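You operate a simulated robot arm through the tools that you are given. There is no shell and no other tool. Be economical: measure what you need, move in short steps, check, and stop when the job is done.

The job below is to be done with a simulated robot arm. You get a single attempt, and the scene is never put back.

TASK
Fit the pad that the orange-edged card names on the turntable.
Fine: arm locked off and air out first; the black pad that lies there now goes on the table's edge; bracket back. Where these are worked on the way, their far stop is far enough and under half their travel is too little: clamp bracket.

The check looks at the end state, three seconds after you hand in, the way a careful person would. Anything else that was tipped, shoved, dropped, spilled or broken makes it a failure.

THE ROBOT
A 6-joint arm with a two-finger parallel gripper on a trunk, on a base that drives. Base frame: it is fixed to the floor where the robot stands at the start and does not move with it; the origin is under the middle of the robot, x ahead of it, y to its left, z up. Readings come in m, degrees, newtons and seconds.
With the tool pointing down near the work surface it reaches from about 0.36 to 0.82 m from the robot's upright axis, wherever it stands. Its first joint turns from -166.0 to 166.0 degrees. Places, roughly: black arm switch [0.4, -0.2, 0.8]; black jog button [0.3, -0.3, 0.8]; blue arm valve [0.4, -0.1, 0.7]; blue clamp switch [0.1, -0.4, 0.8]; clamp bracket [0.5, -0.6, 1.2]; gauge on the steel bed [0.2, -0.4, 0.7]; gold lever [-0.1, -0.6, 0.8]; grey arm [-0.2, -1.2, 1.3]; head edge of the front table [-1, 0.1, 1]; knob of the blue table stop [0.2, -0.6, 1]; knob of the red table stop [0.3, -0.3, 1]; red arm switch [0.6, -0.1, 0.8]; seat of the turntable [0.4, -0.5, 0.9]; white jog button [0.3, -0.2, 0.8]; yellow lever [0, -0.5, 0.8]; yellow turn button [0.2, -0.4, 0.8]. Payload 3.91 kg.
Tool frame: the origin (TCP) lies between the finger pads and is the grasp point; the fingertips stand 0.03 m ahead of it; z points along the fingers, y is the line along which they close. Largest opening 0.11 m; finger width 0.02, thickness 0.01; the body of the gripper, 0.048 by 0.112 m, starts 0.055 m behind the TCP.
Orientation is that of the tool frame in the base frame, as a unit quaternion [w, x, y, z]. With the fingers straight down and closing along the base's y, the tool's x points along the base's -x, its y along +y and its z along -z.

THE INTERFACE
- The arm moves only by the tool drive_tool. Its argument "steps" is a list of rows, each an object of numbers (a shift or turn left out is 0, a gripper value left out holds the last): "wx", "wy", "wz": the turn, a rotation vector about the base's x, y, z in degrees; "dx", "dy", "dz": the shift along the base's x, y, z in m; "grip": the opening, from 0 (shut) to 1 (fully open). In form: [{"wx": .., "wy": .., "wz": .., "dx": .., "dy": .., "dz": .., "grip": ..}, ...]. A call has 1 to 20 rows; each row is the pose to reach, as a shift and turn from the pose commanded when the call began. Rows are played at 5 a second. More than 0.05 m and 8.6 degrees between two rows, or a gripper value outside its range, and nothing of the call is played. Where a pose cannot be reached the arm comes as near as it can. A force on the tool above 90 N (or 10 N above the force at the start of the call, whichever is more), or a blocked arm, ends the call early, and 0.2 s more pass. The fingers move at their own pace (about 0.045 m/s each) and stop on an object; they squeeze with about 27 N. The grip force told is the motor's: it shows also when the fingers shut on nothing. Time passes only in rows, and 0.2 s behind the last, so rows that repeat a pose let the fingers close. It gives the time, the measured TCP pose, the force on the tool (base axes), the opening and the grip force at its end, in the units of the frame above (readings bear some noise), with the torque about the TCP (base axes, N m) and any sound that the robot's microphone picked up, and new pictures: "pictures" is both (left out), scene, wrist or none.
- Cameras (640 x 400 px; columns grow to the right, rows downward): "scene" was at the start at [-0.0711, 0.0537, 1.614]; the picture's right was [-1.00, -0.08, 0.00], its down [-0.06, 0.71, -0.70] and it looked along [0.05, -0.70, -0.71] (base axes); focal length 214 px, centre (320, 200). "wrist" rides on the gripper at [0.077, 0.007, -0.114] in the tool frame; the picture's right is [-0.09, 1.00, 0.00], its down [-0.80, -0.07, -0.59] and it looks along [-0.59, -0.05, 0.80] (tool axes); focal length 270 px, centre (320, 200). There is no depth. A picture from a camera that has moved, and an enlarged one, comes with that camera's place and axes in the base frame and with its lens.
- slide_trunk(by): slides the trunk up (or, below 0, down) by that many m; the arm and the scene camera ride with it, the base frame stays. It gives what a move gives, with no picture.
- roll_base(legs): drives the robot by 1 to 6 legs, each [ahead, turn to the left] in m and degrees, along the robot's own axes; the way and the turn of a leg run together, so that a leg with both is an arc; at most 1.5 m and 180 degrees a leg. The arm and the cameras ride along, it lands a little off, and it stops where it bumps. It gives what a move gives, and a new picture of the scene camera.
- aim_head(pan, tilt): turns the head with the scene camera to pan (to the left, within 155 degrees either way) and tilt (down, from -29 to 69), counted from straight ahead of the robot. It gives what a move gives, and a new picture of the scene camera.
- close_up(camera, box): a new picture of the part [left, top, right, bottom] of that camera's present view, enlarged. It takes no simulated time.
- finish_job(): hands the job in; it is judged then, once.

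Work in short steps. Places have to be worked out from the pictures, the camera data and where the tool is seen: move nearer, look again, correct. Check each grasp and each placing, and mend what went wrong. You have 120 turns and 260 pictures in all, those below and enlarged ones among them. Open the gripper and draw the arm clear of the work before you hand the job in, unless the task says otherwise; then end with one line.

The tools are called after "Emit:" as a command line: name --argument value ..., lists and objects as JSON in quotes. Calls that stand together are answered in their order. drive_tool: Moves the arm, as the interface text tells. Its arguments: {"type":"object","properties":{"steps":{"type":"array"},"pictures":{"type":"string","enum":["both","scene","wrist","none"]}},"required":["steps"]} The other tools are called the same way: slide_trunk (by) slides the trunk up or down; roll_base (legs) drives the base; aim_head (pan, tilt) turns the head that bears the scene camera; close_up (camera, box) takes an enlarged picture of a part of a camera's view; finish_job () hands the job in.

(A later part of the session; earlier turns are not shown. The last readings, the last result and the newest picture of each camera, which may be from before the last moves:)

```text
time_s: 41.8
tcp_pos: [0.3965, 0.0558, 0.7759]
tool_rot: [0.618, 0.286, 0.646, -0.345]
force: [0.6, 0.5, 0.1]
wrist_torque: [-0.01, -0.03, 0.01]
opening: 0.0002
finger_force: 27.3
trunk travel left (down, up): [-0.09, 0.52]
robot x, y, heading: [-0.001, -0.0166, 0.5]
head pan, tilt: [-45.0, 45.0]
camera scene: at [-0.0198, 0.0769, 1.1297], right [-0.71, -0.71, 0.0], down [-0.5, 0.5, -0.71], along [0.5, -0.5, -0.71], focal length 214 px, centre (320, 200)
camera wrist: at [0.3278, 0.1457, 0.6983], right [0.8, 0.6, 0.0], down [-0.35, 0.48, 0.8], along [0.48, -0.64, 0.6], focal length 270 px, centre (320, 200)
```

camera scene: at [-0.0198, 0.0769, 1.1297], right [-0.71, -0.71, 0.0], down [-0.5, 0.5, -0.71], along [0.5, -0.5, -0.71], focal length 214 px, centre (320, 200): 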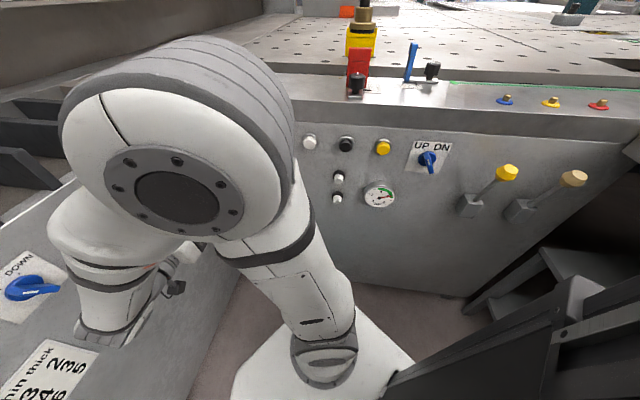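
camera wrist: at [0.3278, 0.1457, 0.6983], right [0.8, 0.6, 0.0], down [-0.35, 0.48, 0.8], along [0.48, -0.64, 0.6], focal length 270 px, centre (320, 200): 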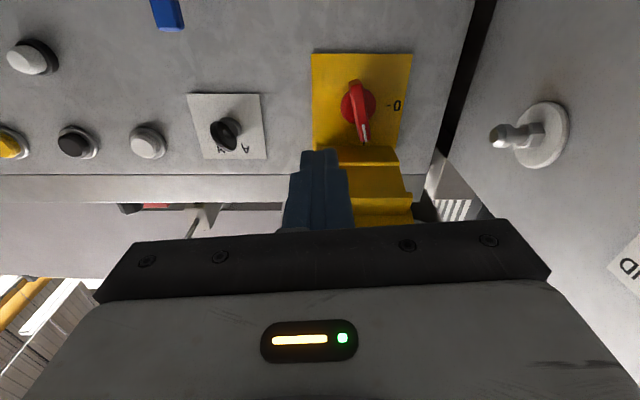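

Clear view of the switch at about b 0.395, z 0.80. I roll the tool 90° so its narrow side faces the wall, with the camera toward -b.

Emit:
drive_tool --steps '[{"wx": -5, "wy": 6.6}, {"wx": -10, "wy": 13.3}, {"wx": -15, "wy": 20}, {"wx": -20, "wy": 26.6}, {"wx": -25, "wy": 33.3}, {"wx": -30, "wy": 40}, {"wx": -35, "wy": 46.6}, {"wx": -40, "wy": 53.3}, {"wx": -45, "wy": 60}, {"wx": -50, "wy": 66.6}, {"wx": -54, "wy": 72}, {"wx": -54, "wy": 72, "dx": 0.036, "dy": 0.027, "dz": -0.007}, {"wx": -54, "wy": 72, "dx": 0.056, "dy": 0.042, "dz": -0.007}, {"wx": -54, "wy": 72, "dx": 0.086, "dy": 0.002, "dz": -0.007}]' --pictures "wrist"

Emit:
close_up --camera "wrist" --box '[220, 60, 420, 260]'

```text
time_s: 44.8
tcp_pos: [0.4825, 0.0592, 0.7701]
tool_rot: [-0.192, 0.254, -0.659, 0.681]
force: [0.3, 0.2, 0.5]
wrist_torque: [-0.02, -0.02, 0.0]
opening: 0.0003
finger_force: 28.0
trunk travel left (down, up): [-0.09, 0.52]
robot x, y, heading: [0.0031, -0.0178, 0.1]
head pan, tilt: [-45.0, 45.0]
camera wrist: at [0.3528, 0.1037, 0.7697], right [0.0, 0.0, -1.0], down [0.29, 0.96, 0.0], along [0.96, -0.29, 0.0], focal length 270 px, centre (320, 200)
```

wrist: 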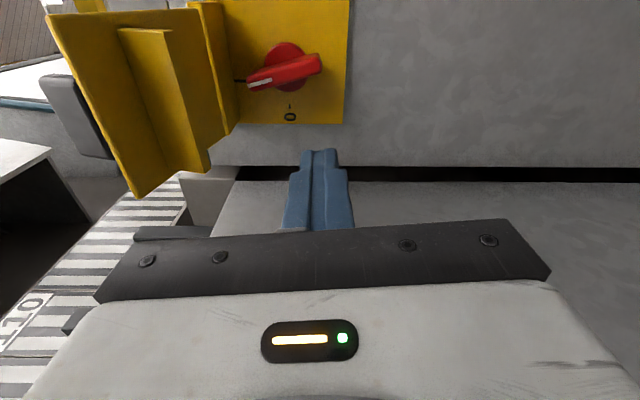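

```text
2.00 times, centred on (320, 160) of wrist
camera zoom: at [0.3528, 0.1037, 0.7697], right [0.0, 0.0, -1.0], down [0.29, 0.96, 0.0], along [0.96, -0.29, 0.0], focal length 541 px, centre (320, 280)
```

zoom: 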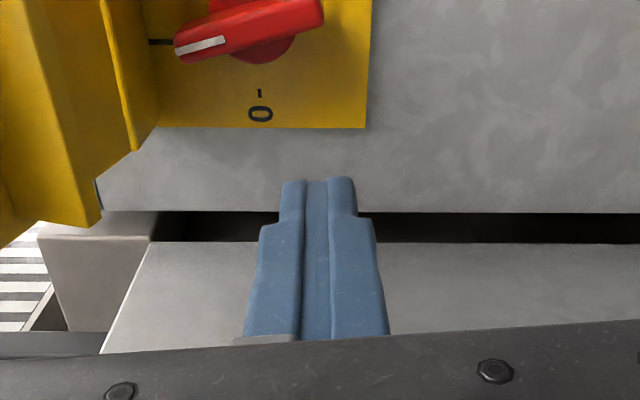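

The tool is lined up below the lid and on the +b side of the red handle. I advance toward the panel beside its tail.

Emit:
drive_tool --steps '[{"dx": 0.025, "dy": -0.035}, {"dx": 0.049, "dy": -0.07}, {"dx": 0.073, "dy": -0.105}]' --pictures "wrist"

Emit:
close_up --camera "wrist" --box '[200, 40, 420, 240]'

```text
time_s: 45.6
tcp_pos: [0.556, -0.0472, 0.7703]
tool_rot: [-0.192, 0.255, -0.66, 0.68]
force: [-0.6, 0.0, 0.0]
wrist_torque: [-0.01, -0.01, 0.0]
opening: 0.0
finger_force: 26.8
trunk travel left (down, up): [-0.09, 0.52]
robot x, y, heading: [0.001, -0.0188, -0.1]
head pan, tilt: [-45.0, 45.0]
camera wrist: at [0.4265, -0.0019, 0.7704], right [0.0, 0.0, -1.0], down [0.29, 0.96, 0.0], along [0.96, -0.29, 0.0], focal length 270 px, centre (320, 200)
```

wrist: 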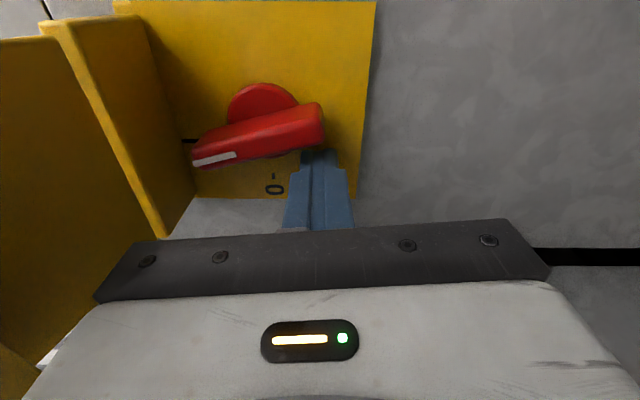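

```text
2.00 times, centred on (310, 140) of wrist
camera zoom: at [0.4265, -0.0019, 0.7704], right [0.0, 0.0, -1.0], down [0.29, 0.96, 0.0], along [0.96, -0.29, 0.0], focal length 541 px, centre (340, 320)
```

zoom: 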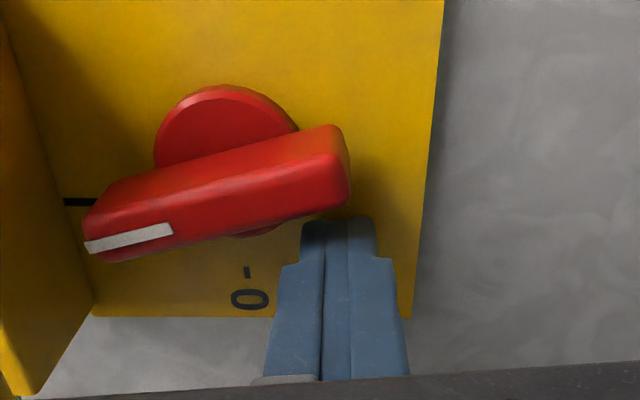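

Fingertips are beside the tail. I push it round an arc toward -b and up.

Emit:
drive_tool --steps '[{"dx": -0.0136, "dy": -0.0002, "dz": -0.002}, {"dx": -0.022, "dy": -0.0065, "dz": -0.003}, {"dx": -0.03, "dy": -0.0125, "dz": -0.0025}, {"dx": -0.0356, "dy": -0.0167, "dz": 0.001}, {"dx": -0.04, "dy": -0.02, "dz": 0.005}, {"dx": -0.0436, "dy": -0.0227, "dz": 0.01}, {"dx": -0.046, "dy": -0.0245, "dz": 0.014}]' --pictures "wrist"

Emit:
close_up --camera "wrist" --box '[160, 40, 420, 240]'

```text
time_s: 47.2
tcp_pos: [0.5106, -0.0742, 0.7821]
tool_rot: [-0.192, 0.255, -0.66, 0.68]
force: [-0.2, 0.7, -0.5]
wrist_torque: [-0.03, -0.02, 0.0]
opening: 0.0
finger_force: 27.0
trunk travel left (down, up): [-0.09, 0.52]
robot x, y, heading: [0.0011, -0.0171, -0.2]
head pan, tilt: [-45.0, 45.0]
camera wrist: at [0.3805, -0.029, 0.7827], right [0.0, 0.0, -1.0], down [0.29, 0.96, 0.0], along [0.96, -0.29, 0.0], focal length 270 px, centre (320, 200)
```

wrist: 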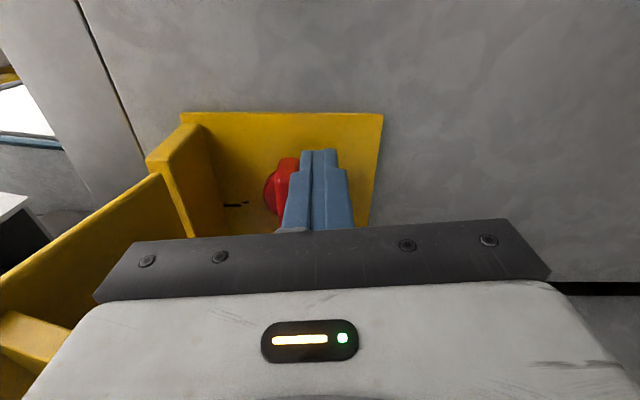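

```text
2.00 times, centred on (290, 140) of wrist
camera zoom: at [0.3805, -0.029, 0.7827], right [0.0, 0.0, -1.0], down [0.29, 0.96, 0.0], along [0.96, -0.29, 0.0], focal length 541 px, centre (380, 320)
```

zoom: 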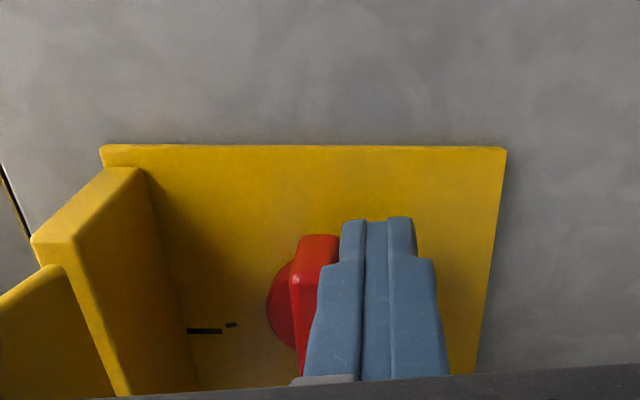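

The handle turned to lie along the bed. I press a few mm more to be sure it is at its stop, then back out and look.

Emit:
drive_tool --steps '[{"dz": 0.003}, {"dz": 0.005}, {"dz": -0.008}, {"dz": -0.012, "dx": -0.027, "dy": 0.036}, {"dz": -0.012, "dx": -0.054, "dy": 0.072}, {"dz": -0.012, "dx": -0.08, "dy": 0.107}]' --pictures "wrist"

Emit:
close_up --camera "wrist" --box '[160, 0, 420, 240]'

```text
time_s: 48.6
tcp_pos: [0.4287, 0.0322, 0.7671]
tool_rot: [-0.192, 0.254, -0.659, 0.681]
force: [-0.4, 0.2, 0.2]
wrist_torque: [-0.02, 0.02, -0.02]
opening: 0.0002
finger_force: 26.7
trunk travel left (down, up): [-0.09, 0.52]
robot x, y, heading: [-0.0, -0.0143, -0.2]
head pan, tilt: [-45.0, 45.0]
camera wrist: at [0.299, 0.0768, 0.7679], right [0.0, 0.0, -1.0], down [0.29, 0.96, 0.0], along [0.96, -0.29, 0.0], focal length 270 px, centre (320, 200)
```

wrist: 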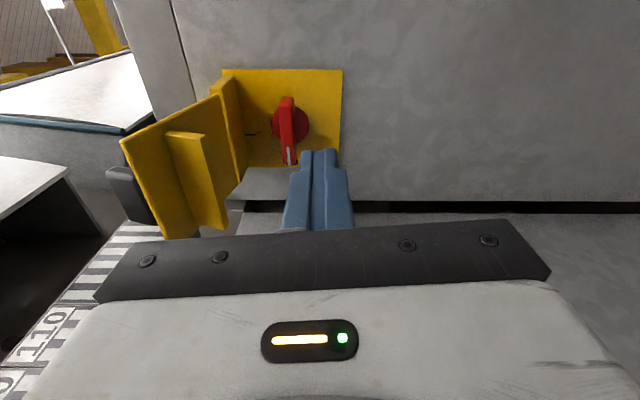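

```text
1.67 times, centred on (290, 120) of wrist
camera zoom: at [0.299, 0.0768, 0.7679], right [0.0, 0.0, -1.0], down [0.29, 0.96, 0.0], along [0.96, -0.29, 0.0], focal length 450 px, centre (370, 333)
```

zoom: 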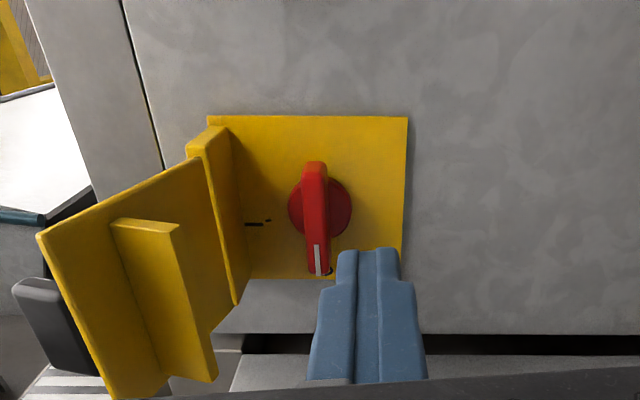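

The pointer now shows 0. Next I close the yellow lid: back out, go above its raised tip, and press it down.

Emit:
drive_tool --steps '[{"dx": -0.024, "dy": 0.032}, {"dx": -0.03, "dy": 0.04, "dz": 0.045}, {"dx": -0.03, "dy": 0.04, "dz": 0.09}, {"dx": -0.015, "dy": 0.05, "dz": 0.135}, {"dx": 0.0, "dy": 0.063, "dz": 0.18}, {"dx": 0.0, "dy": 0.063, "dz": 0.185}]' --pictures "wrist"

```text
time_s: 50.0
tcp_pos: [0.4293, 0.095, 0.9577]
tool_rot: [-0.191, 0.254, -0.66, 0.681]
force: [0.1, 0.3, 0.0]
wrist_torque: [-0.01, -0.01, 0.0]
opening: 0.0
finger_force: 26.7
trunk travel left (down, up): [-0.09, 0.52]
robot x, y, heading: [0.0018, -0.0136, -0.0]
head pan, tilt: [-45.0, 45.0]
camera wrist: at [0.2995, 0.1408, 0.9587], right [0.0, 0.0, -1.0], down [0.29, 0.96, 0.0], along [0.96, -0.29, 0.0], focal length 270 px, centre (320, 200)
```

wrist: 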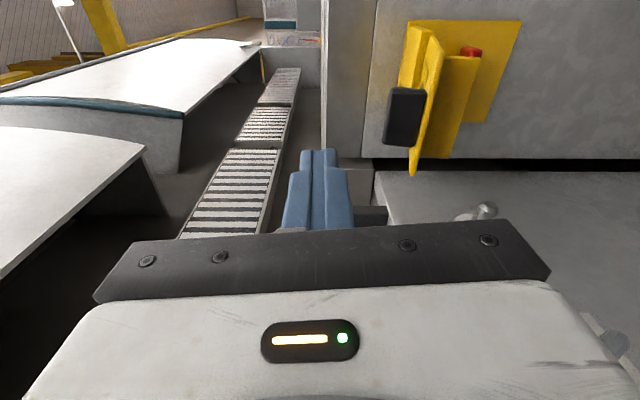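

The lid tip and tab (z ≈ 0.89) lie ahead and below the fingertips. I move in above the lid and press down.

Emit:
drive_tool --steps '[{"dx": 0.024, "dy": -0.032}, {"dx": 0.047, "dy": -0.0627}, {"dx": 0.047, "dy": -0.0627, "dz": -0.03}, {"dx": 0.047, "dy": -0.0627, "dz": -0.05}, {"dx": 0.047, "dy": -0.0627, "dz": -0.07}, {"dx": 0.047, "dy": -0.0627, "dz": -0.085}]' --pictures "wrist"

```text
time_s: 51.4
tcp_pos: [0.4739, 0.0388, 0.8722]
tool_rot: [-0.194, 0.255, -0.658, 0.681]
force: [-31.7, 31.8, 2.8]
wrist_torque: [0.37, 0.13, -0.42]
opening: 0.0002
finger_force: 27.4
trunk travel left (down, up): [-0.09, 0.52]
robot x, y, heading: [0.0003, -0.0118, -0.3]
head pan, tilt: [-45.0, 45.0]
camera wrist: at [0.3441, 0.0835, 0.8715], right [0.0, -0.01, -1.0], down [0.28, 0.96, -0.01], along [0.96, -0.28, 0.0], focal length 270 px, centre (320, 200)
```

wrist: 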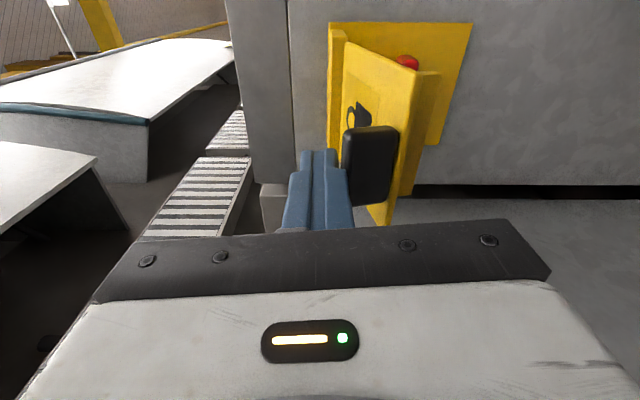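

Fingertips press into the lid face (force along the panel normal). I back off a bit and press on the black tab from above instead.

Emit:
drive_tool --steps '[{"dx": -0.015, "dy": 0.02}, {"dx": -0.015, "dy": 0.02, "dz": -0.015}, {"dx": -0.015, "dy": 0.02, "dz": -0.03}]' --pictures "wrist"

```text
time_s: 52.2
tcp_pos: [0.4626, 0.0546, 0.8359]
tool_rot: [-0.192, 0.255, -0.66, 0.68]
force: [-0.1, -0.1, -0.6]
wrist_torque: [0.0, 0.02, -0.01]
opening: 0.0
finger_force: 26.5
trunk travel left (down, up): [-0.09, 0.52]
robot x, y, heading: [0.0025, -0.0211, -0.4]
head pan, tilt: [-45.0, 45.0]
camera wrist: at [0.3327, 0.0996, 0.838], right [0.0, 0.0, -1.0], down [0.29, 0.96, 0.0], along [0.96, -0.29, 0.0], focal length 270 px, centre (320, 200)
```

wrist: 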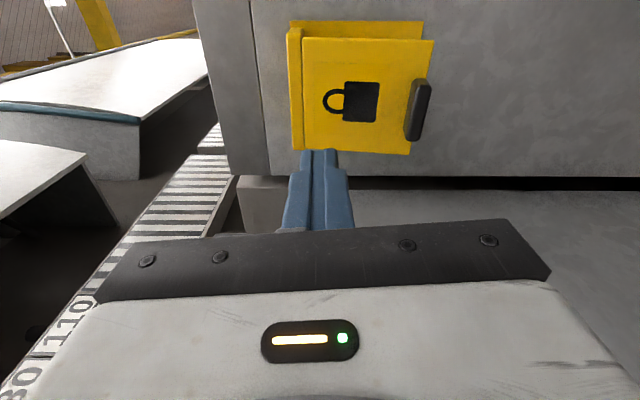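

The lid dropped shut with the padlock sign facing out. I give it a light push lower down to be sure it is fully closed.

Emit:
drive_tool --steps '[{"dz": -0.045}, {"dz": -0.05, "dx": 0.018, "dy": -0.024}, {"dz": -0.05, "dx": 0.03, "dy": -0.04}, {"dz": -0.05, "dx": 0.039, "dy": -0.052}, {"dz": -0.05, "dx": 0.048, "dy": -0.064}]' --pictures "wrist"

Emit:
close_up --camera "wrist" --box '[200, 0, 460, 240]'

```text
time_s: 53.4
tcp_pos: [0.5084, -0.0113, 0.789]
tool_rot: [-0.193, 0.254, -0.66, 0.68]
force: [0.0, -0.5, 0.3]
wrist_torque: [-0.01, 0.0, -0.03]
opening: 0.0
finger_force: 26.8
trunk travel left (down, up): [-0.09, 0.52]
robot x, y, heading: [0.0029, -0.0138, -0.1]
head pan, tilt: [-45.0, 45.0]
camera wrist: at [0.3785, 0.0339, 0.7899], right [0.0, 0.0, -1.0], down [0.29, 0.96, 0.0], along [0.96, -0.29, 0.0], focal length 270 px, centre (320, 200)
```

wrist: 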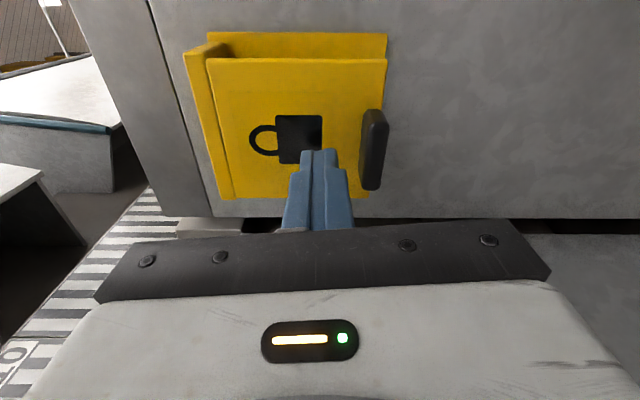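

```text
1.67 times, centred on (330, 120) of wrist
camera zoom: at [0.3785, 0.0339, 0.7899], right [0.0, 0.0, -1.0], down [0.29, 0.96, 0.0], along [0.96, -0.29, 0.0], focal length 450 px, centre (303, 333)
```

zoom: 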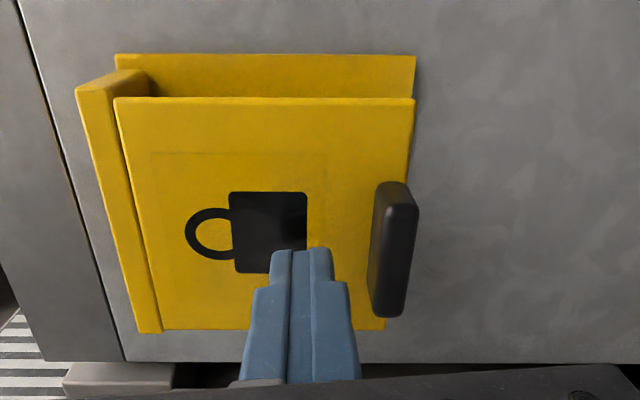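

Lock-off is done. For the valve I go back to the earlier 45° posture with the fingers closing along the bed; first retreat and unroll.

Emit:
drive_tool --steps '[{"dx": -0.027, "dy": 0.036}, {"dx": -0.05, "dy": 0.066}, {"dx": -0.068, "dy": 0.091, "wx": 5, "wy": -6.6}, {"dx": -0.068, "dy": 0.091, "wx": 10, "wy": -13.3}, {"dx": -0.068, "dy": 0.091, "wx": 15, "wy": -20}, {"dx": -0.068, "dy": 0.091, "wx": 20, "wy": -26.6}, {"dx": -0.068, "dy": 0.091, "wx": 25, "wy": -33.3}, {"dx": -0.068, "dy": 0.091, "wx": 30, "wy": -40}, {"dx": -0.068, "dy": 0.091, "wx": 35, "wy": -46.6}, {"dx": -0.068, "dy": 0.091, "wx": 40, "wy": -53.3}, {"dx": -0.068, "dy": 0.091, "wx": 45, "wy": -60}, {"dx": -0.068, "dy": 0.091, "wx": 50, "wy": -66.6}, {"dx": -0.068, "dy": 0.091, "wx": 54, "wy": -72}]' --pictures "none"

Emit:
drive_tool --steps '[{"wx": 6, "wy": 4.5, "dz": 0.02}, {"wx": 12, "wy": 9, "dz": 0.04}, {"wx": 18, "wy": 13.5, "dz": 0.05}, {"wx": 24, "wy": 18, "dz": 0.05}, {"wx": 30, "wy": 22.5, "dz": 0.05}, {"wx": 36, "wy": 27, "dz": 0.05}, {"wx": 36, "wy": 27, "dz": 0.05, "dx": -0.03, "dy": -0.025}, {"wx": 36, "wy": 27, "dz": 0.05, "dx": -0.05, "dy": -0.06}, {"wx": 36, "wy": 27, "dz": 0.05, "dx": -0.07, "dy": -0.1}]' --pictures "wrist"

```text
time_s: 56.2
tcp_pos: [0.4416, 0.08, 0.7897]
tool_rot: [0.617, 0.288, 0.646, -0.345]
force: [0.4, 0.0, -0.2]
wrist_torque: [-0.01, -0.02, 0.01]
opening: 0.0
finger_force: 27.5
trunk travel left (down, up): [-0.09, 0.52]
robot x, y, heading: [0.0013, -0.0198, -0.0]
head pan, tilt: [-45.0, 45.0]
```

```text
time_s: 58.2
tcp_pos: [0.3753, -0.0124, 0.8314]
tool_rot: [0.328, 0.363, 0.85, -0.193]
force: [0.2, 0.0, -0.3]
wrist_torque: [0.01, 0.04, -0.02]
opening: 0.0001
finger_force: 27.4
trunk travel left (down, up): [-0.09, 0.52]
robot x, y, heading: [-0.0028, -0.0186, -0.1]
head pan, tilt: [-45.0, 45.0]
camera wrist: at [0.2925, 0.0949, 0.8585], right [0.79, 0.62, -0.03], down [0.12, -0.1, 0.99], along [0.6, -0.78, -0.15], focal length 270 px, centre (320, 200)
```

wrist: 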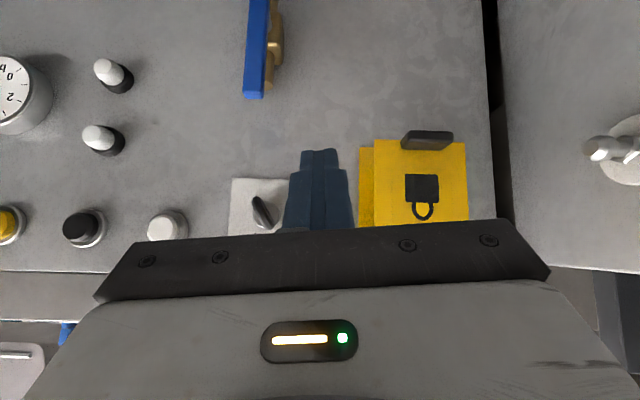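

The arm is near its inner limit but fine. I lower the trunk, then bring the closed fingers to the +b side of the valve lever's upper end.

Emit:
slide_trunk --by -0.085

Emit:
drive_tool --steps '[{"dx": 0.012, "dy": -0.03, "dz": -0.01}, {"dx": 0.025, "dy": -0.06, "dz": -0.03}, {"dx": 0.038, "dy": -0.094, "dz": -0.045}]' --pictures "wrist"

```text
time_s: 59.4
tcp_pos: [0.3792, -0.0159, 0.7429]
tool_rot: [0.323, 0.369, 0.849, -0.198]
force: [0.0, 0.6, -0.2]
wrist_torque: [0.02, 0.01, 0.01]
opening: 0.0
finger_force: 26.7
trunk travel left (down, up): [-0.005, 0.605]
robot x, y, heading: [0.0017, -0.0167, -0.1]
head pan, tilt: [-45.0, 45.0]
```

```text
time_s: 60.2
tcp_pos: [0.4078, -0.1148, 0.7121]
tool_rot: [0.336, 0.375, 0.844, -0.186]
force: [-0.4, -0.1, 0.2]
wrist_torque: [0.03, -0.02, 0.01]
opening: 0.0
finger_force: 27.6
trunk travel left (down, up): [-0.005, 0.605]
robot x, y, heading: [0.0016, -0.0224, 0.1]
head pan, tilt: [-45.0, 45.0]
camera wrist: at [0.3263, -0.0078, 0.7381], right [0.8, 0.6, 0.0], down [0.09, -0.12, 0.99], along [0.6, -0.79, -0.15], focal length 270 px, centre (320, 200)
```

wrist: 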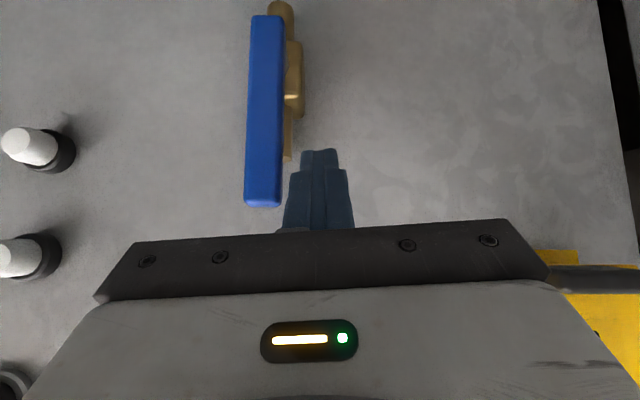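

Fingertips stand beside the lever's upper part. I push it toward -b along its arc, first by 30°.

Emit:
drive_tool --steps '[{"dx": -0.01, "dy": -0.0075}, {"dx": -0.02, "dy": -0.015}, {"dx": -0.028, "dy": -0.021}, {"dx": -0.0352, "dy": -0.0264, "dz": -0.003}]' --pictures "wrist"

```text
time_s: 61.2
tcp_pos: [0.3852, -0.1374, 0.684]
tool_rot: [0.308, 0.363, 0.858, -0.193]
force: [1.2, 0.2, -0.8]
wrist_torque: [0.01, 0.0, 0.02]
opening: 0.0
finger_force: 27.3
trunk travel left (down, up): [-0.005, 0.605]
robot x, y, heading: [-0.0001, -0.0163, 0.1]
head pan, tilt: [-45.0, 45.0]
camera wrist: at [0.3043, -0.0309, 0.7165], right [0.79, 0.61, -0.05], down [0.15, -0.12, 0.98], along [0.6, -0.78, -0.19], focal length 270 px, centre (320, 200)
```

wrist: 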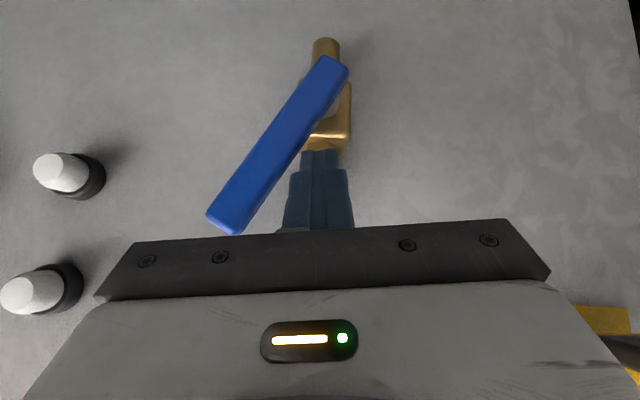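

The lever turns this way (about 40° so far), but the arm nears its inner limit at 45° tilt. I reduce the tilt to 25° and keep pushing round to horizontal.

Emit:
drive_tool --steps '[{"wx": 5.3, "wy": 4, "dx": 0.003, "dy": -0.004, "dz": 0.01}, {"wx": 10.6, "wy": 8, "dx": 0.006, "dy": -0.008, "dz": 0.01}, {"wx": 16, "wy": 12, "dx": 0.0093, "dy": -0.0124, "dz": 0.008}, {"wx": 16, "wy": 12, "dx": -0.0027, "dy": -0.0214, "dz": 0}, {"wx": 16, "wy": 12, "dx": -0.0131, "dy": -0.0292, "dz": -0.014}, {"wx": 16, "wy": 12, "dx": -0.0203, "dy": -0.0346, "dz": -0.025}, {"wx": 16, "wy": 12, "dx": -0.0275, "dy": -0.04, "dz": -0.039}]' --pictures "wrist"

```text
time_s: 62.8
tcp_pos: [0.3496, -0.1812, 0.6645]
tool_rot: [0.187, 0.395, 0.893, -0.106]
force: [4.0, -5.1, 0.6]
wrist_torque: [-0.07, -0.13, 0.07]
opening: 0.0
finger_force: 27.0
trunk travel left (down, up): [-0.005, 0.605]
robot x, y, heading: [-0.0002, -0.0152, 0.4]
head pan, tilt: [-45.0, 45.0]
camera wrist: at [0.2784, -0.0869, 0.7366], right [0.8, 0.6, 0.0], down [0.29, -0.38, 0.88], along [0.53, -0.7, -0.48], focal length 270 px, centre (320, 200)
```

wrist: 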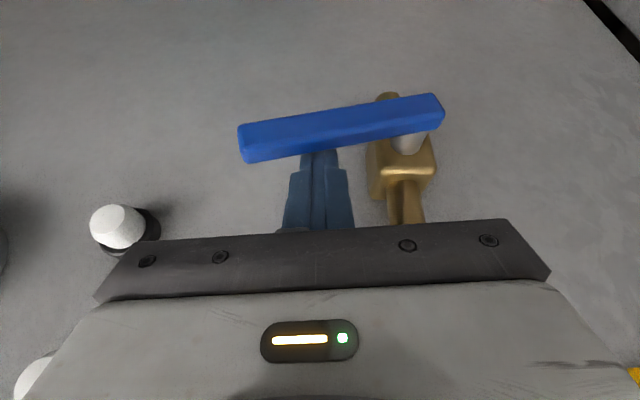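

Nearly across the pipe. I push a little further down to reach its stop.

Emit:
drive_tool --steps '[{"dz": -0.006}, {"dz": -0.012}, {"dz": -0.018}]' --pictures "wrist"

```text
time_s: 63.6
tcp_pos: [0.3474, -0.1798, 0.6538]
tool_rot: [0.195, 0.395, 0.892, -0.106]
force: [15.2, -25.2, 30.2]
wrist_torque: [-0.55, -0.4, -0.06]
opening: 0.0
finger_force: 26.6
trunk travel left (down, up): [-0.005, 0.605]
robot x, y, heading: [0.0024, -0.0151, -0.0]
head pan, tilt: [-45.0, 45.0]
camera wrist: at [0.2764, -0.0855, 0.7236], right [0.8, 0.6, 0.0], down [0.28, -0.38, 0.88], along [0.53, -0.7, -0.47], focal length 270 px, centre (320, 200)
```

wrist: 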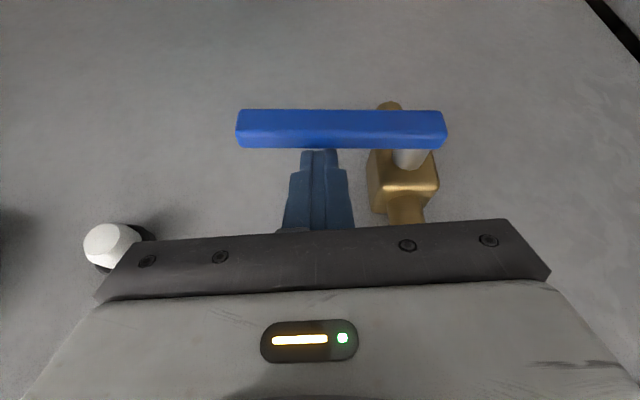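

Handle is square across the pipe and at its stop. I retreat up and look at the gauge.

Emit:
drive_tool --steps '[{"dz": 0.03, "dx": -0.012, "dy": 0.016}, {"dz": 0.06, "dx": -0.01, "dy": 0.03}, {"dz": 0.1, "dx": 0.0, "dy": 0.05}, {"dz": 0.14, "dx": 0.02, "dy": 0.065}, {"dz": 0.18, "dx": 0.04, "dy": 0.08}]' --pictures "none"

Emit:
slide_trunk --by 0.55

Emit:
aim_head --pan -62 --tilt 50

Emit:
close_up --camera "wrist" --box '[0, 0, 640, 400]'

```text
time_s: 63.9
tcp_pos: [0.3482, -0.1767, 0.6611]
tool_rot: [0.184, 0.395, 0.893, -0.11]
force: [9.5, -8.1, 2.7]
wrist_torque: [-0.24, -0.33, 0.0]
opening: 0.0003
finger_force: 27.1
trunk travel left (down, up): [-0.005, 0.605]
robot x, y, heading: [0.0029, -0.0195, 0.2]
head pan, tilt: [-45.0, 45.0]
stopped in row 1: the force on the tool passed its limit at 115 N (the readings are from after the stop); the commanded pose is now the measured one
```

```text
refused: 0.55 is not a number from -0.4 to 0.4
```

```text
time_s: 64.7
tcp_pos: [0.3481, -0.1757, 0.6608]
tool_rot: [0.184, 0.396, 0.893, -0.109]
force: [13.4, -9.0, 7.4]
wrist_torque: [-0.21, -0.52, 0.01]
opening: 0.0
finger_force: 27.5
trunk travel left (down, up): [-0.005, 0.605]
robot x, y, heading: [0.0021, -0.0146, -0.0]
head pan, tilt: [-62.0, 50.0]
camera scene: at [-0.0357, 0.0639, 1.0383], right [-0.88, -0.47, 0.0], down [-0.36, 0.68, -0.64], along [0.3, -0.57, -0.77], focal length 214 px, centre (320, 200)
```

scene: 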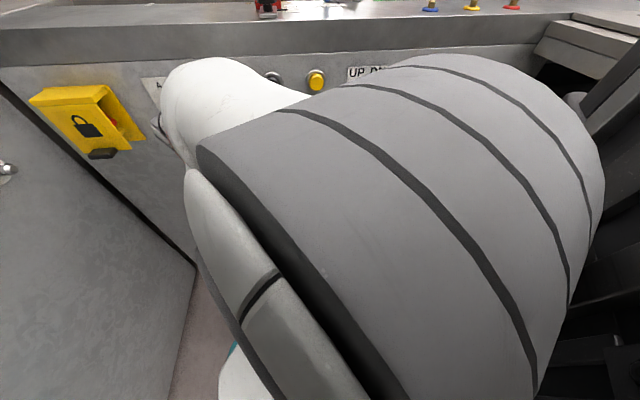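

```text
1.00 times, centred on (320, 200) of wrist (not enlarged: the box is as wide or as high as the picture)
camera zoom: at [0.2789, -0.0812, 0.7323], right [0.8, 0.6, -0.01], down [0.3, -0.38, 0.88], along [0.52, -0.7, -0.48], focal length 270 px, centre (320, 200)
```

zoom: 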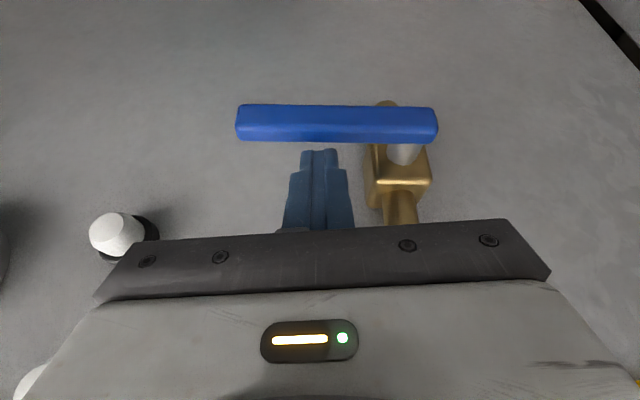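

The fingertips sit behind the handle bar, so going outward hooked it. I go straight up instead.

Emit:
drive_tool --steps '[{"dx": 0.002, "dy": -0.003, "dz": 0.008}, {"dx": 0.003, "dy": -0.004, "dz": 0.02}, {"dx": 0.002, "dy": -0.002, "dz": 0.035}, {"dx": -0.002, "dy": 0.006, "dz": 0.05}]' --pictures "wrist"

```text
time_s: 65.7
tcp_pos: [0.3521, -0.1705, 0.6962]
tool_rot: [0.161, 0.398, 0.896, -0.114]
force: [0.3, -0.4, -0.3]
wrist_torque: [0.01, 0.0, 0.0]
opening: 0.0001
finger_force: 26.9
trunk travel left (down, up): [-0.005, 0.605]
robot x, y, heading: [-0.0031, -0.0169, 0.2]
head pan, tilt: [-62.0, 50.0]
camera wrist: at [0.2857, -0.0757, 0.7733], right [0.8, 0.59, -0.04], down [0.33, -0.39, 0.86], along [0.49, -0.7, -0.51], focal length 270 px, centre (320, 200)
```

wrist: 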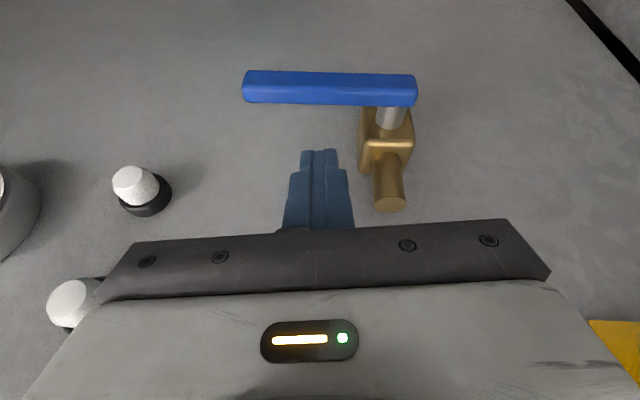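

Free, and the handle stays horizontal. I move outward and raise the trunk to see the gauge and key switch.

Emit:
drive_tool --steps '[{"dx": 0.015, "dy": 0.05, "dz": 0.01}, {"dx": 0.035, "dy": 0.09, "dz": 0.02}, {"dx": 0.045, "dy": 0.12, "dz": 0.03}]' --pictures "none"

Emit:
slide_trunk --by 0.4

Emit:
close_up --camera "wrist" --box '[0, 0, 640, 400]'

```text
refused: row 1 steps farther than a row can; nothing moved
```

```text
time_s: 69.6
tcp_pos: [0.3437, -0.1682, 1.1137]
tool_rot: [0.187, 0.397, 0.892, -0.109]
force: [0.4, -0.5, -0.4]
wrist_torque: [-0.03, -0.02, 0.01]
opening: 0.0001
finger_force: 27.7
trunk travel left (down, up): [-0.405, 0.205]
robot x, y, heading: [-0.0007, -0.0145, 0.0]
head pan, tilt: [-62.0, 50.0]
```

```text
1.00 times, centred on (320, 200) of wrist (not enlarged: the box is as wide or as high as the picture)
camera zoom: at [0.2734, -0.0729, 1.1846], right [0.8, 0.6, -0.01], down [0.29, -0.38, 0.88], along [0.52, -0.71, -0.48], focal length 270 px, centre (320, 200)
```

zoom: 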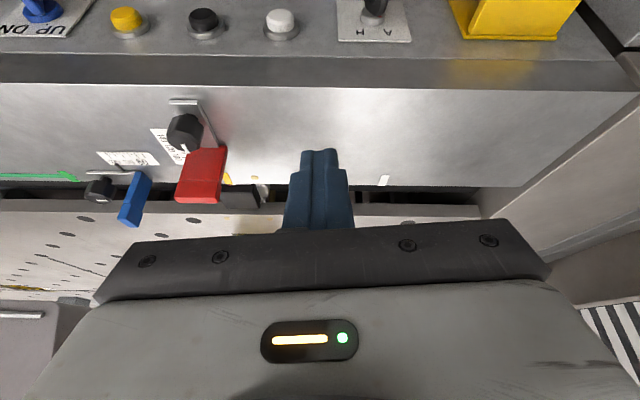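

The row was refused, yet the trunk rise went clear. I set the tool upright, raise further, and look at panel, seat and bracket.

Emit:
drive_tool --steps '[{"wx": 5, "wy": 3.75, "dz": 0.03}, {"wx": 10, "wy": 7.5, "dz": 0.06, "dy": 0.02}, {"wx": 15, "wy": 11.25, "dz": 0.09, "dy": 0.05}, {"wx": 20, "wy": 15, "dz": 0.12, "dy": 0.08}, {"wx": 20, "wy": 15, "dz": 0.12, "dy": 0.12}]' --pictures "wrist"

Emit:
close_up --camera "wrist" --box '[0, 0, 440, 140]'

Emit:
aim_head --pan -75 --tilt 40

```text
time_s: 70.8
tcp_pos: [0.3434, -0.0484, 1.236]
tool_rot: [-0.002, 0.405, 0.914, -0.004]
force: [0.1, 0.0, -0.9]
wrist_torque: [0.01, 0.02, 0.0]
opening: 0.0
finger_force: 27.3
trunk travel left (down, up): [-0.405, 0.205]
robot x, y, heading: [0.0005, -0.0145, 0.1]
head pan, tilt: [-62.0, 50.0]
camera wrist: at [0.298, 0.0132, 1.3511], right [0.8, 0.6, -0.01], down [0.49, -0.64, 0.59], along [0.35, -0.48, -0.8], focal length 270 px, centre (320, 200)
```

wrist: 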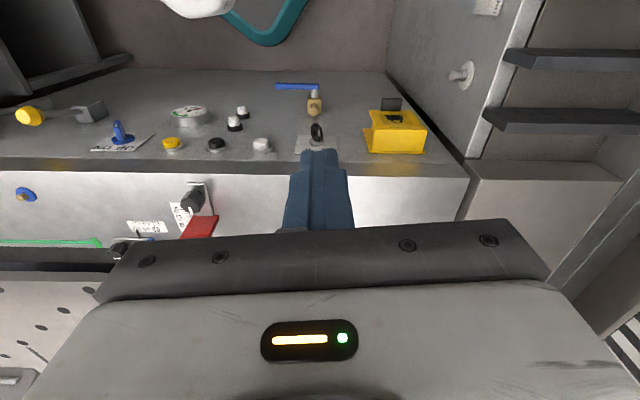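

```text
1.45 times, centred on (220, 70) of wrist
camera zoom: at [0.298, 0.0132, 1.3511], right [0.8, 0.6, -0.01], down [0.49, -0.64, 0.59], along [0.35, -0.48, -0.8], focal length 393 px, centre (466, 389)
```

zoom: 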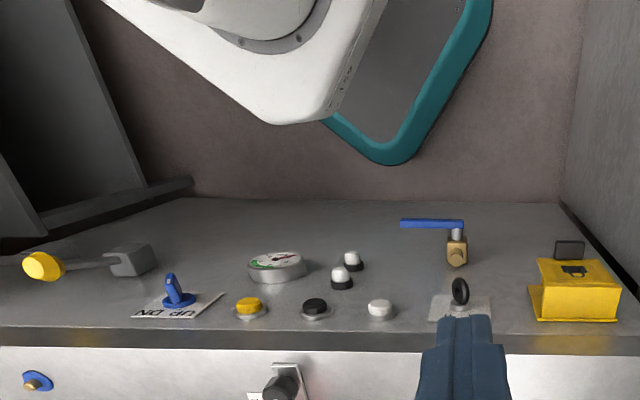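

```text
time_s: 71.5
tcp_pos: [0.3437, -0.0503, 1.2359]
tool_rot: [-0.002, 0.405, 0.914, -0.004]
force: [0.0, 0.2, -0.6]
wrist_torque: [-0.01, -0.02, -0.02]
opening: 0.0
finger_force: 26.1
trunk travel left (down, up): [-0.405, 0.205]
robot x, y, heading: [0.0015, -0.0139, -0.0]
head pan, tilt: [-75.0, 40.0]
camera scene: at [-0.0551, 0.0523, 1.4519], right [-0.97, -0.26, 0.0], down [-0.17, 0.62, -0.77], along [0.2, -0.74, -0.64], focal length 214 px, centre (320, 200)
```

scene: 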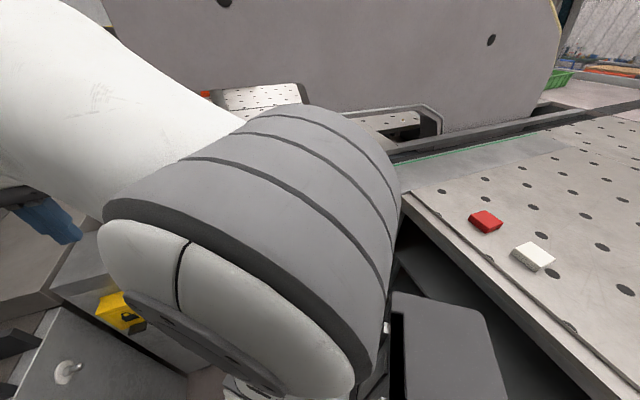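

I check the gauge and the blue clamp switch up close.

Emit:
close_up --camera "wrist" --box '[80, 90, 260, 160]'

Emit:
close_up --camera "wrist" --box '[160, 90, 220, 140]'

```text
3.56 times, centred on (170, 125) of wrist
camera zoom: at [0.2982, 0.0126, 1.3506], right [0.8, 0.6, -0.01], down [0.49, -0.64, 0.6], along [0.35, -0.48, -0.8], focal length 961 px, centre (853, 467)
```

zoom: 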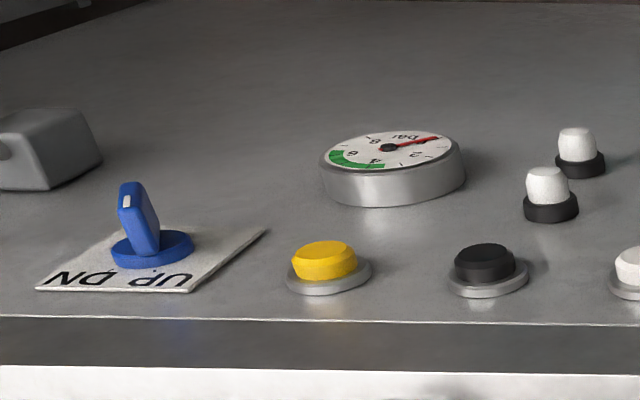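

```text
8.00 times, centred on (190, 115) of wrist
camera zoom: at [0.2982, 0.0126, 1.3506], right [0.8, 0.6, -0.01], down [0.49, -0.64, 0.6], along [0.35, -0.48, -0.8], focal length 2162 px, centre (1360, 880)
```

zoom: 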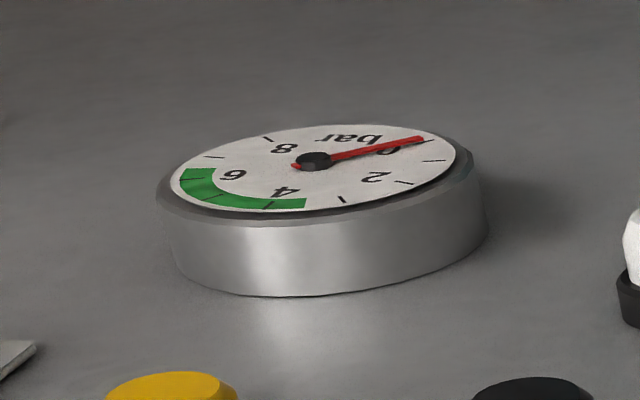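

Air is out: gauge reads 0 bar. Now I bring the wrist camera in front of the clamp bracket to see how it moves.

Emit:
drive_tool --steps '[{"wx": -6, "wy": -4.5, "dx": -0.02, "dy": -0.04}, {"wx": -12, "wy": -9, "dx": -0.04, "dy": -0.08}, {"wx": -18, "wy": -13.5, "dx": -0.06, "dy": -0.12}, {"wx": -24, "wy": -18, "dx": -0.08, "dy": -0.16}, {"wx": -30, "wy": -22.5, "dx": -0.1, "dy": -0.2}, {"wx": -36, "wy": -27, "dx": -0.11, "dy": -0.21}]' --pictures "wrist"

Emit:
close_up --camera "wrist" --box '[150, 0, 490, 220]'

```text
time_s: 72.6
tcp_pos: [0.3154, -0.1699, 1.2199]
tool_rot: [0.23, 0.271, 0.929, -0.101]
force: [-0.7, 0.3, -0.6]
wrist_torque: [0.04, 0.04, -0.02]
opening: 0.0
finger_force: 27.2
trunk travel left (down, up): [-0.405, 0.205]
robot x, y, heading: [0.0027, -0.0174, -0.0]
head pan, tilt: [-75.0, 40.0]
stopped in row 5: the arm was blocked; the commanded pose is now the measured one
camera wrist: at [0.2203, -0.0931, 1.2824], right [0.61, 0.79, -0.02], down [0.34, -0.24, 0.91], along [0.71, -0.57, -0.41], focal length 270 px, centre (320, 200)
```

wrist: 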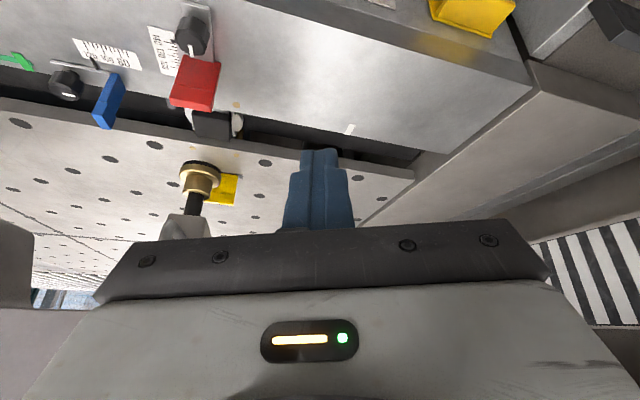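

```text
1.82 times, centred on (320, 110) of wrist
camera zoom: at [0.2203, -0.0931, 1.2824], right [0.61, 0.79, -0.02], down [0.34, -0.24, 0.91], along [0.71, -0.57, -0.41], focal length 491 px, centre (320, 364)
```

zoom: 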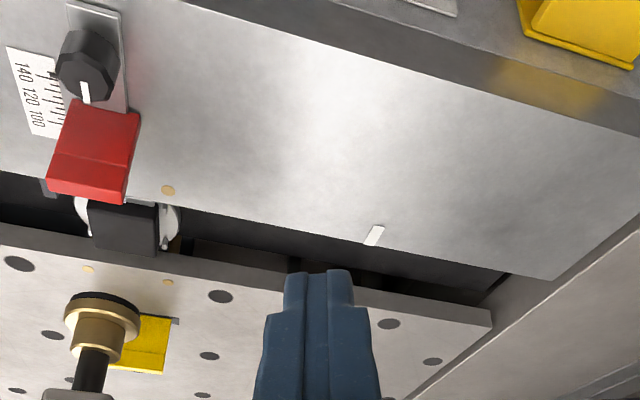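

The arm folded to its limit there. I raise the trunk, bring the tool upright and swing the arm to the -x side so the head camera sees the bracket freely.

Emit:
slide_trunk --by 0.2

Emit:
drive_tool --steps '[{"wx": 2, "wy": 4.5, "wz": 5.3, "dx": 0.02}, {"wx": 4, "wy": 9, "wz": 10.6, "dx": 0.03, "dy": -0.02}, {"wx": 5.9, "wy": 13.5, "wz": 15.9, "dx": 0.02, "dy": -0.06}, {"wx": 7.9, "wy": 18, "wz": 21.2, "dx": 0.0, "dy": -0.1}, {"wx": 9.9, "wy": 22.5, "wz": 26.5, "dx": -0.03, "dy": -0.135}, {"wx": 11.8, "wy": 27, "wz": 31.8, "dx": -0.06, "dy": -0.17}, {"wx": 11.8, "wy": 27, "wz": 31.8, "dx": -0.1, "dy": -0.19}, {"wx": 11.8, "wy": 27, "wz": 31.8, "dx": -0.145, "dy": -0.205}, {"wx": 11.8, "wy": 27, "wz": 31.8, "dx": -0.19, "dy": -0.22}, {"wx": 11.8, "wy": 27, "wz": 31.8, "dx": -0.235, "dy": -0.235}, {"wx": 11.8, "wy": 27, "wz": 31.8, "dx": -0.28, "dy": -0.25}, {"wx": 11.8, "wy": 27, "wz": 31.8, "dx": -0.325, "dy": -0.26}, {"wx": 11.8, "wy": 27, "wz": 31.8, "dx": -0.37, "dy": -0.265}, {"wx": 11.8, "wy": 27, "wz": 31.8, "dx": -0.415, "dy": -0.255}, {"wx": 11.8, "wy": 27, "wz": 31.8, "dx": -0.46, "dy": -0.24}, {"wx": 11.8, "wy": 27, "wz": 31.8, "dx": -0.505, "dy": -0.22}, {"wx": 11.8, "wy": 27, "wz": 31.8, "dx": -0.55, "dy": -0.2}, {"wx": 11.8, "wy": 27, "wz": 31.8, "dx": -0.59, "dy": -0.18}, {"wx": 11.8, "wy": 27, "wz": 31.8, "dx": -0.63, "dy": -0.16}, {"wx": 11.8, "wy": 27, "wz": 31.8, "dx": -0.67, "dy": -0.14}]' --pictures "none"

Emit:
aim_head --pan -55 --tilt 35

```text
time_s: 74.8
tcp_pos: [0.3168, -0.1692, 1.4198]
tool_rot: [0.229, 0.271, 0.929, -0.101]
force: [0.0, -0.4, 0.3]
wrist_torque: [0.02, 0.0, -0.02]
opening: 0.0
finger_force: 26.8
trunk travel left (down, up): [-0.605, 0.005]
robot x, y, heading: [0.0003, -0.0178, -0.1]
head pan, tilt: [-75.0, 40.0]
```

```text
time_s: 79.0
tcp_pos: [-0.3571, -0.3135, 1.4188]
tool_rot: [0.0, 0.001, 1.0, -0.003]
force: [-0.5, -0.1, 0.6]
wrist_torque: [0.04, -0.01, 0.0]
opening: 0.0001
finger_force: 26.8
trunk travel left (down, up): [-0.605, 0.005]
robot x, y, heading: [-0.0009, -0.0129, -0.1]
head pan, tilt: [-75.0, 40.0]
```

```text
time_s: 79.8
tcp_pos: [-0.3541, -0.3146, 1.419]
tool_rot: [0.0, 0.001, 1.0, -0.002]
force: [-0.2, 1.0, -0.2]
wrist_torque: [-0.01, -0.01, -0.01]
opening: 0.0
finger_force: 26.8
trunk travel left (down, up): [-0.605, 0.005]
robot x, y, heading: [-0.001, -0.0148, 0.1]
head pan, tilt: [-55.0, 35.0]
camera scene: at [-0.0272, 0.0621, 1.6595], right [-0.82, -0.57, 0.0], down [-0.33, 0.47, -0.82], along [0.47, -0.67, -0.57], focal length 214 px, centre (320, 200)
```

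scene: 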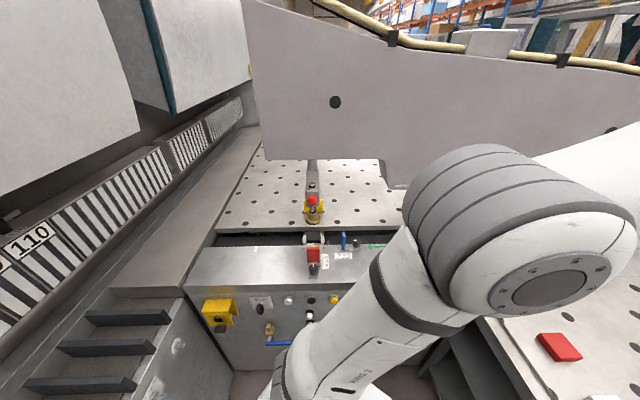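

Emit:
close_up --camera "scene" --box '[270, 140, 370, 240]'

Emit:
close_up --camera "scene" --box '[285, 170, 345, 230]'

```text
4.00 times, centred on (320, 190) of scene
camera zoom: at [-0.0272, 0.0621, 1.6595], right [-0.82, -0.57, 0.0], down [-0.33, 0.47, -0.82], along [0.47, -0.67, -0.57], focal length 858 px, centre (320, 240)
```

zoom: 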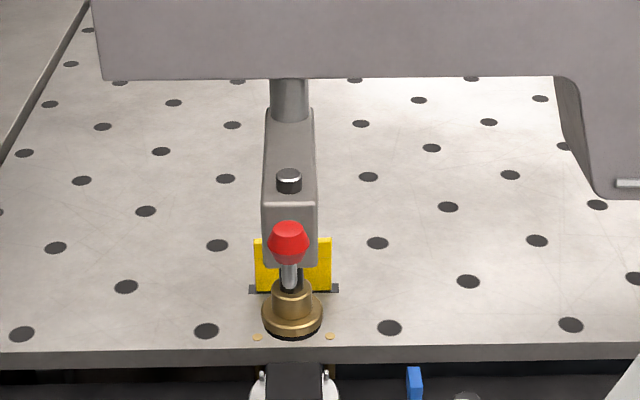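

```text
6.67 times, centred on (315, 200) of scene
camera zoom: at [-0.0272, 0.0621, 1.6595], right [-0.82, -0.57, 0.0], down [-0.33, 0.47, -0.82], along [0.47, -0.67, -0.57], focal length 1430 px, centre (353, 200)
```

zoom: 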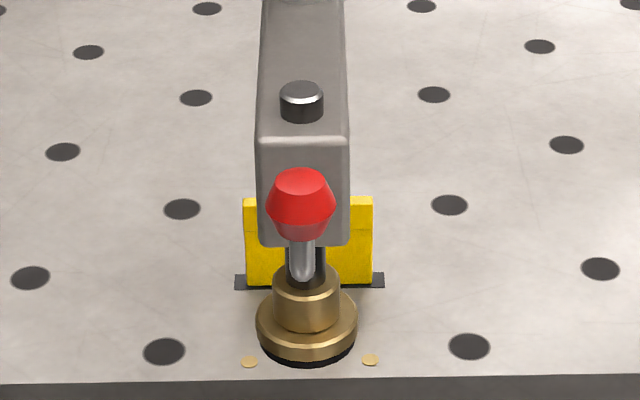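

The bracket is a bar with a red knob at its near end, foot below, and a post at its far end. I want a side view to learn how it moves, so I bring the wrist camera to look along +x.

Emit:
drive_tool --steps '[{"dx": 0.045, "dy": -0.02, "wy": -7.5}, {"dx": 0.09, "dy": -0.04, "wy": -15}, {"dx": 0.135, "dy": -0.06, "wy": -22.5}, {"dx": 0.18, "dy": -0.08, "wy": -30}, {"dx": 0.22, "dy": -0.1, "wy": -37.5}, {"dx": 0.25, "dy": -0.12, "wy": -45}]' --pictures "wrist"

Emit:
close_up --camera "wrist" --box '[140, 40, 440, 230]'

```text
time_s: 81.2
tcp_pos: [-0.1017, -0.4334, 1.4223]
tool_rot: [0.383, 0.001, 0.924, 0.001]
force: [1.1, 0.3, 1.5]
wrist_torque: [0.0, 0.0, -0.01]
opening: 0.0
finger_force: 27.4
trunk travel left (down, up): [-0.605, 0.005]
robot x, y, heading: [0.0023, -0.0156, 0.1]
head pan, tilt: [-55.0, 35.0]
camera wrist: at [-0.2361, -0.4269, 1.4497], right [0.07, 1.0, 0.06], down [0.15, -0.07, 0.99], along [0.99, -0.06, -0.15], focal length 270 px, centre (320, 200)
```

wrist: 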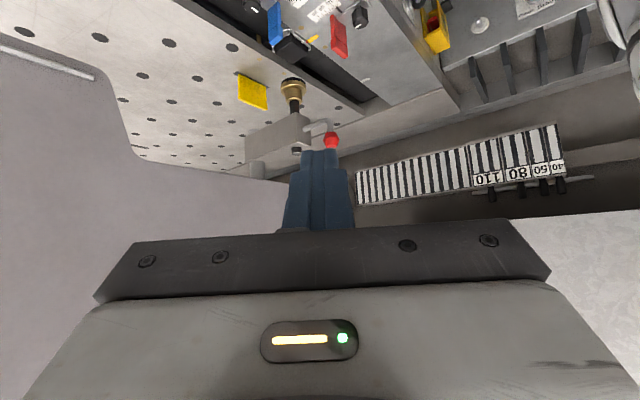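

```text
2.11 times, centred on (290, 135) of wrist
camera zoom: at [-0.2361, -0.4269, 1.4497], right [0.07, 1.0, 0.06], down [0.15, -0.07, 0.99], along [0.99, -0.06, -0.15], focal length 569 px, centre (383, 337)
```

zoom: 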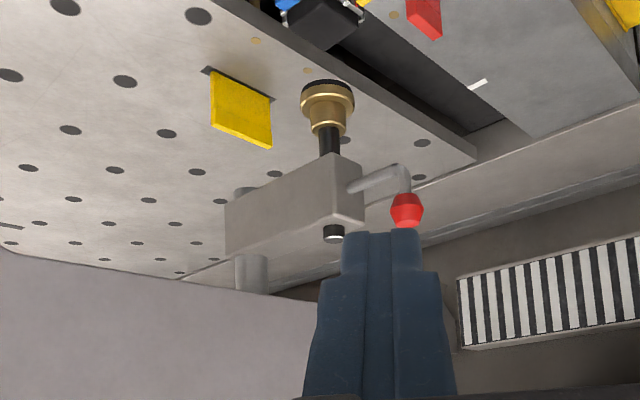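

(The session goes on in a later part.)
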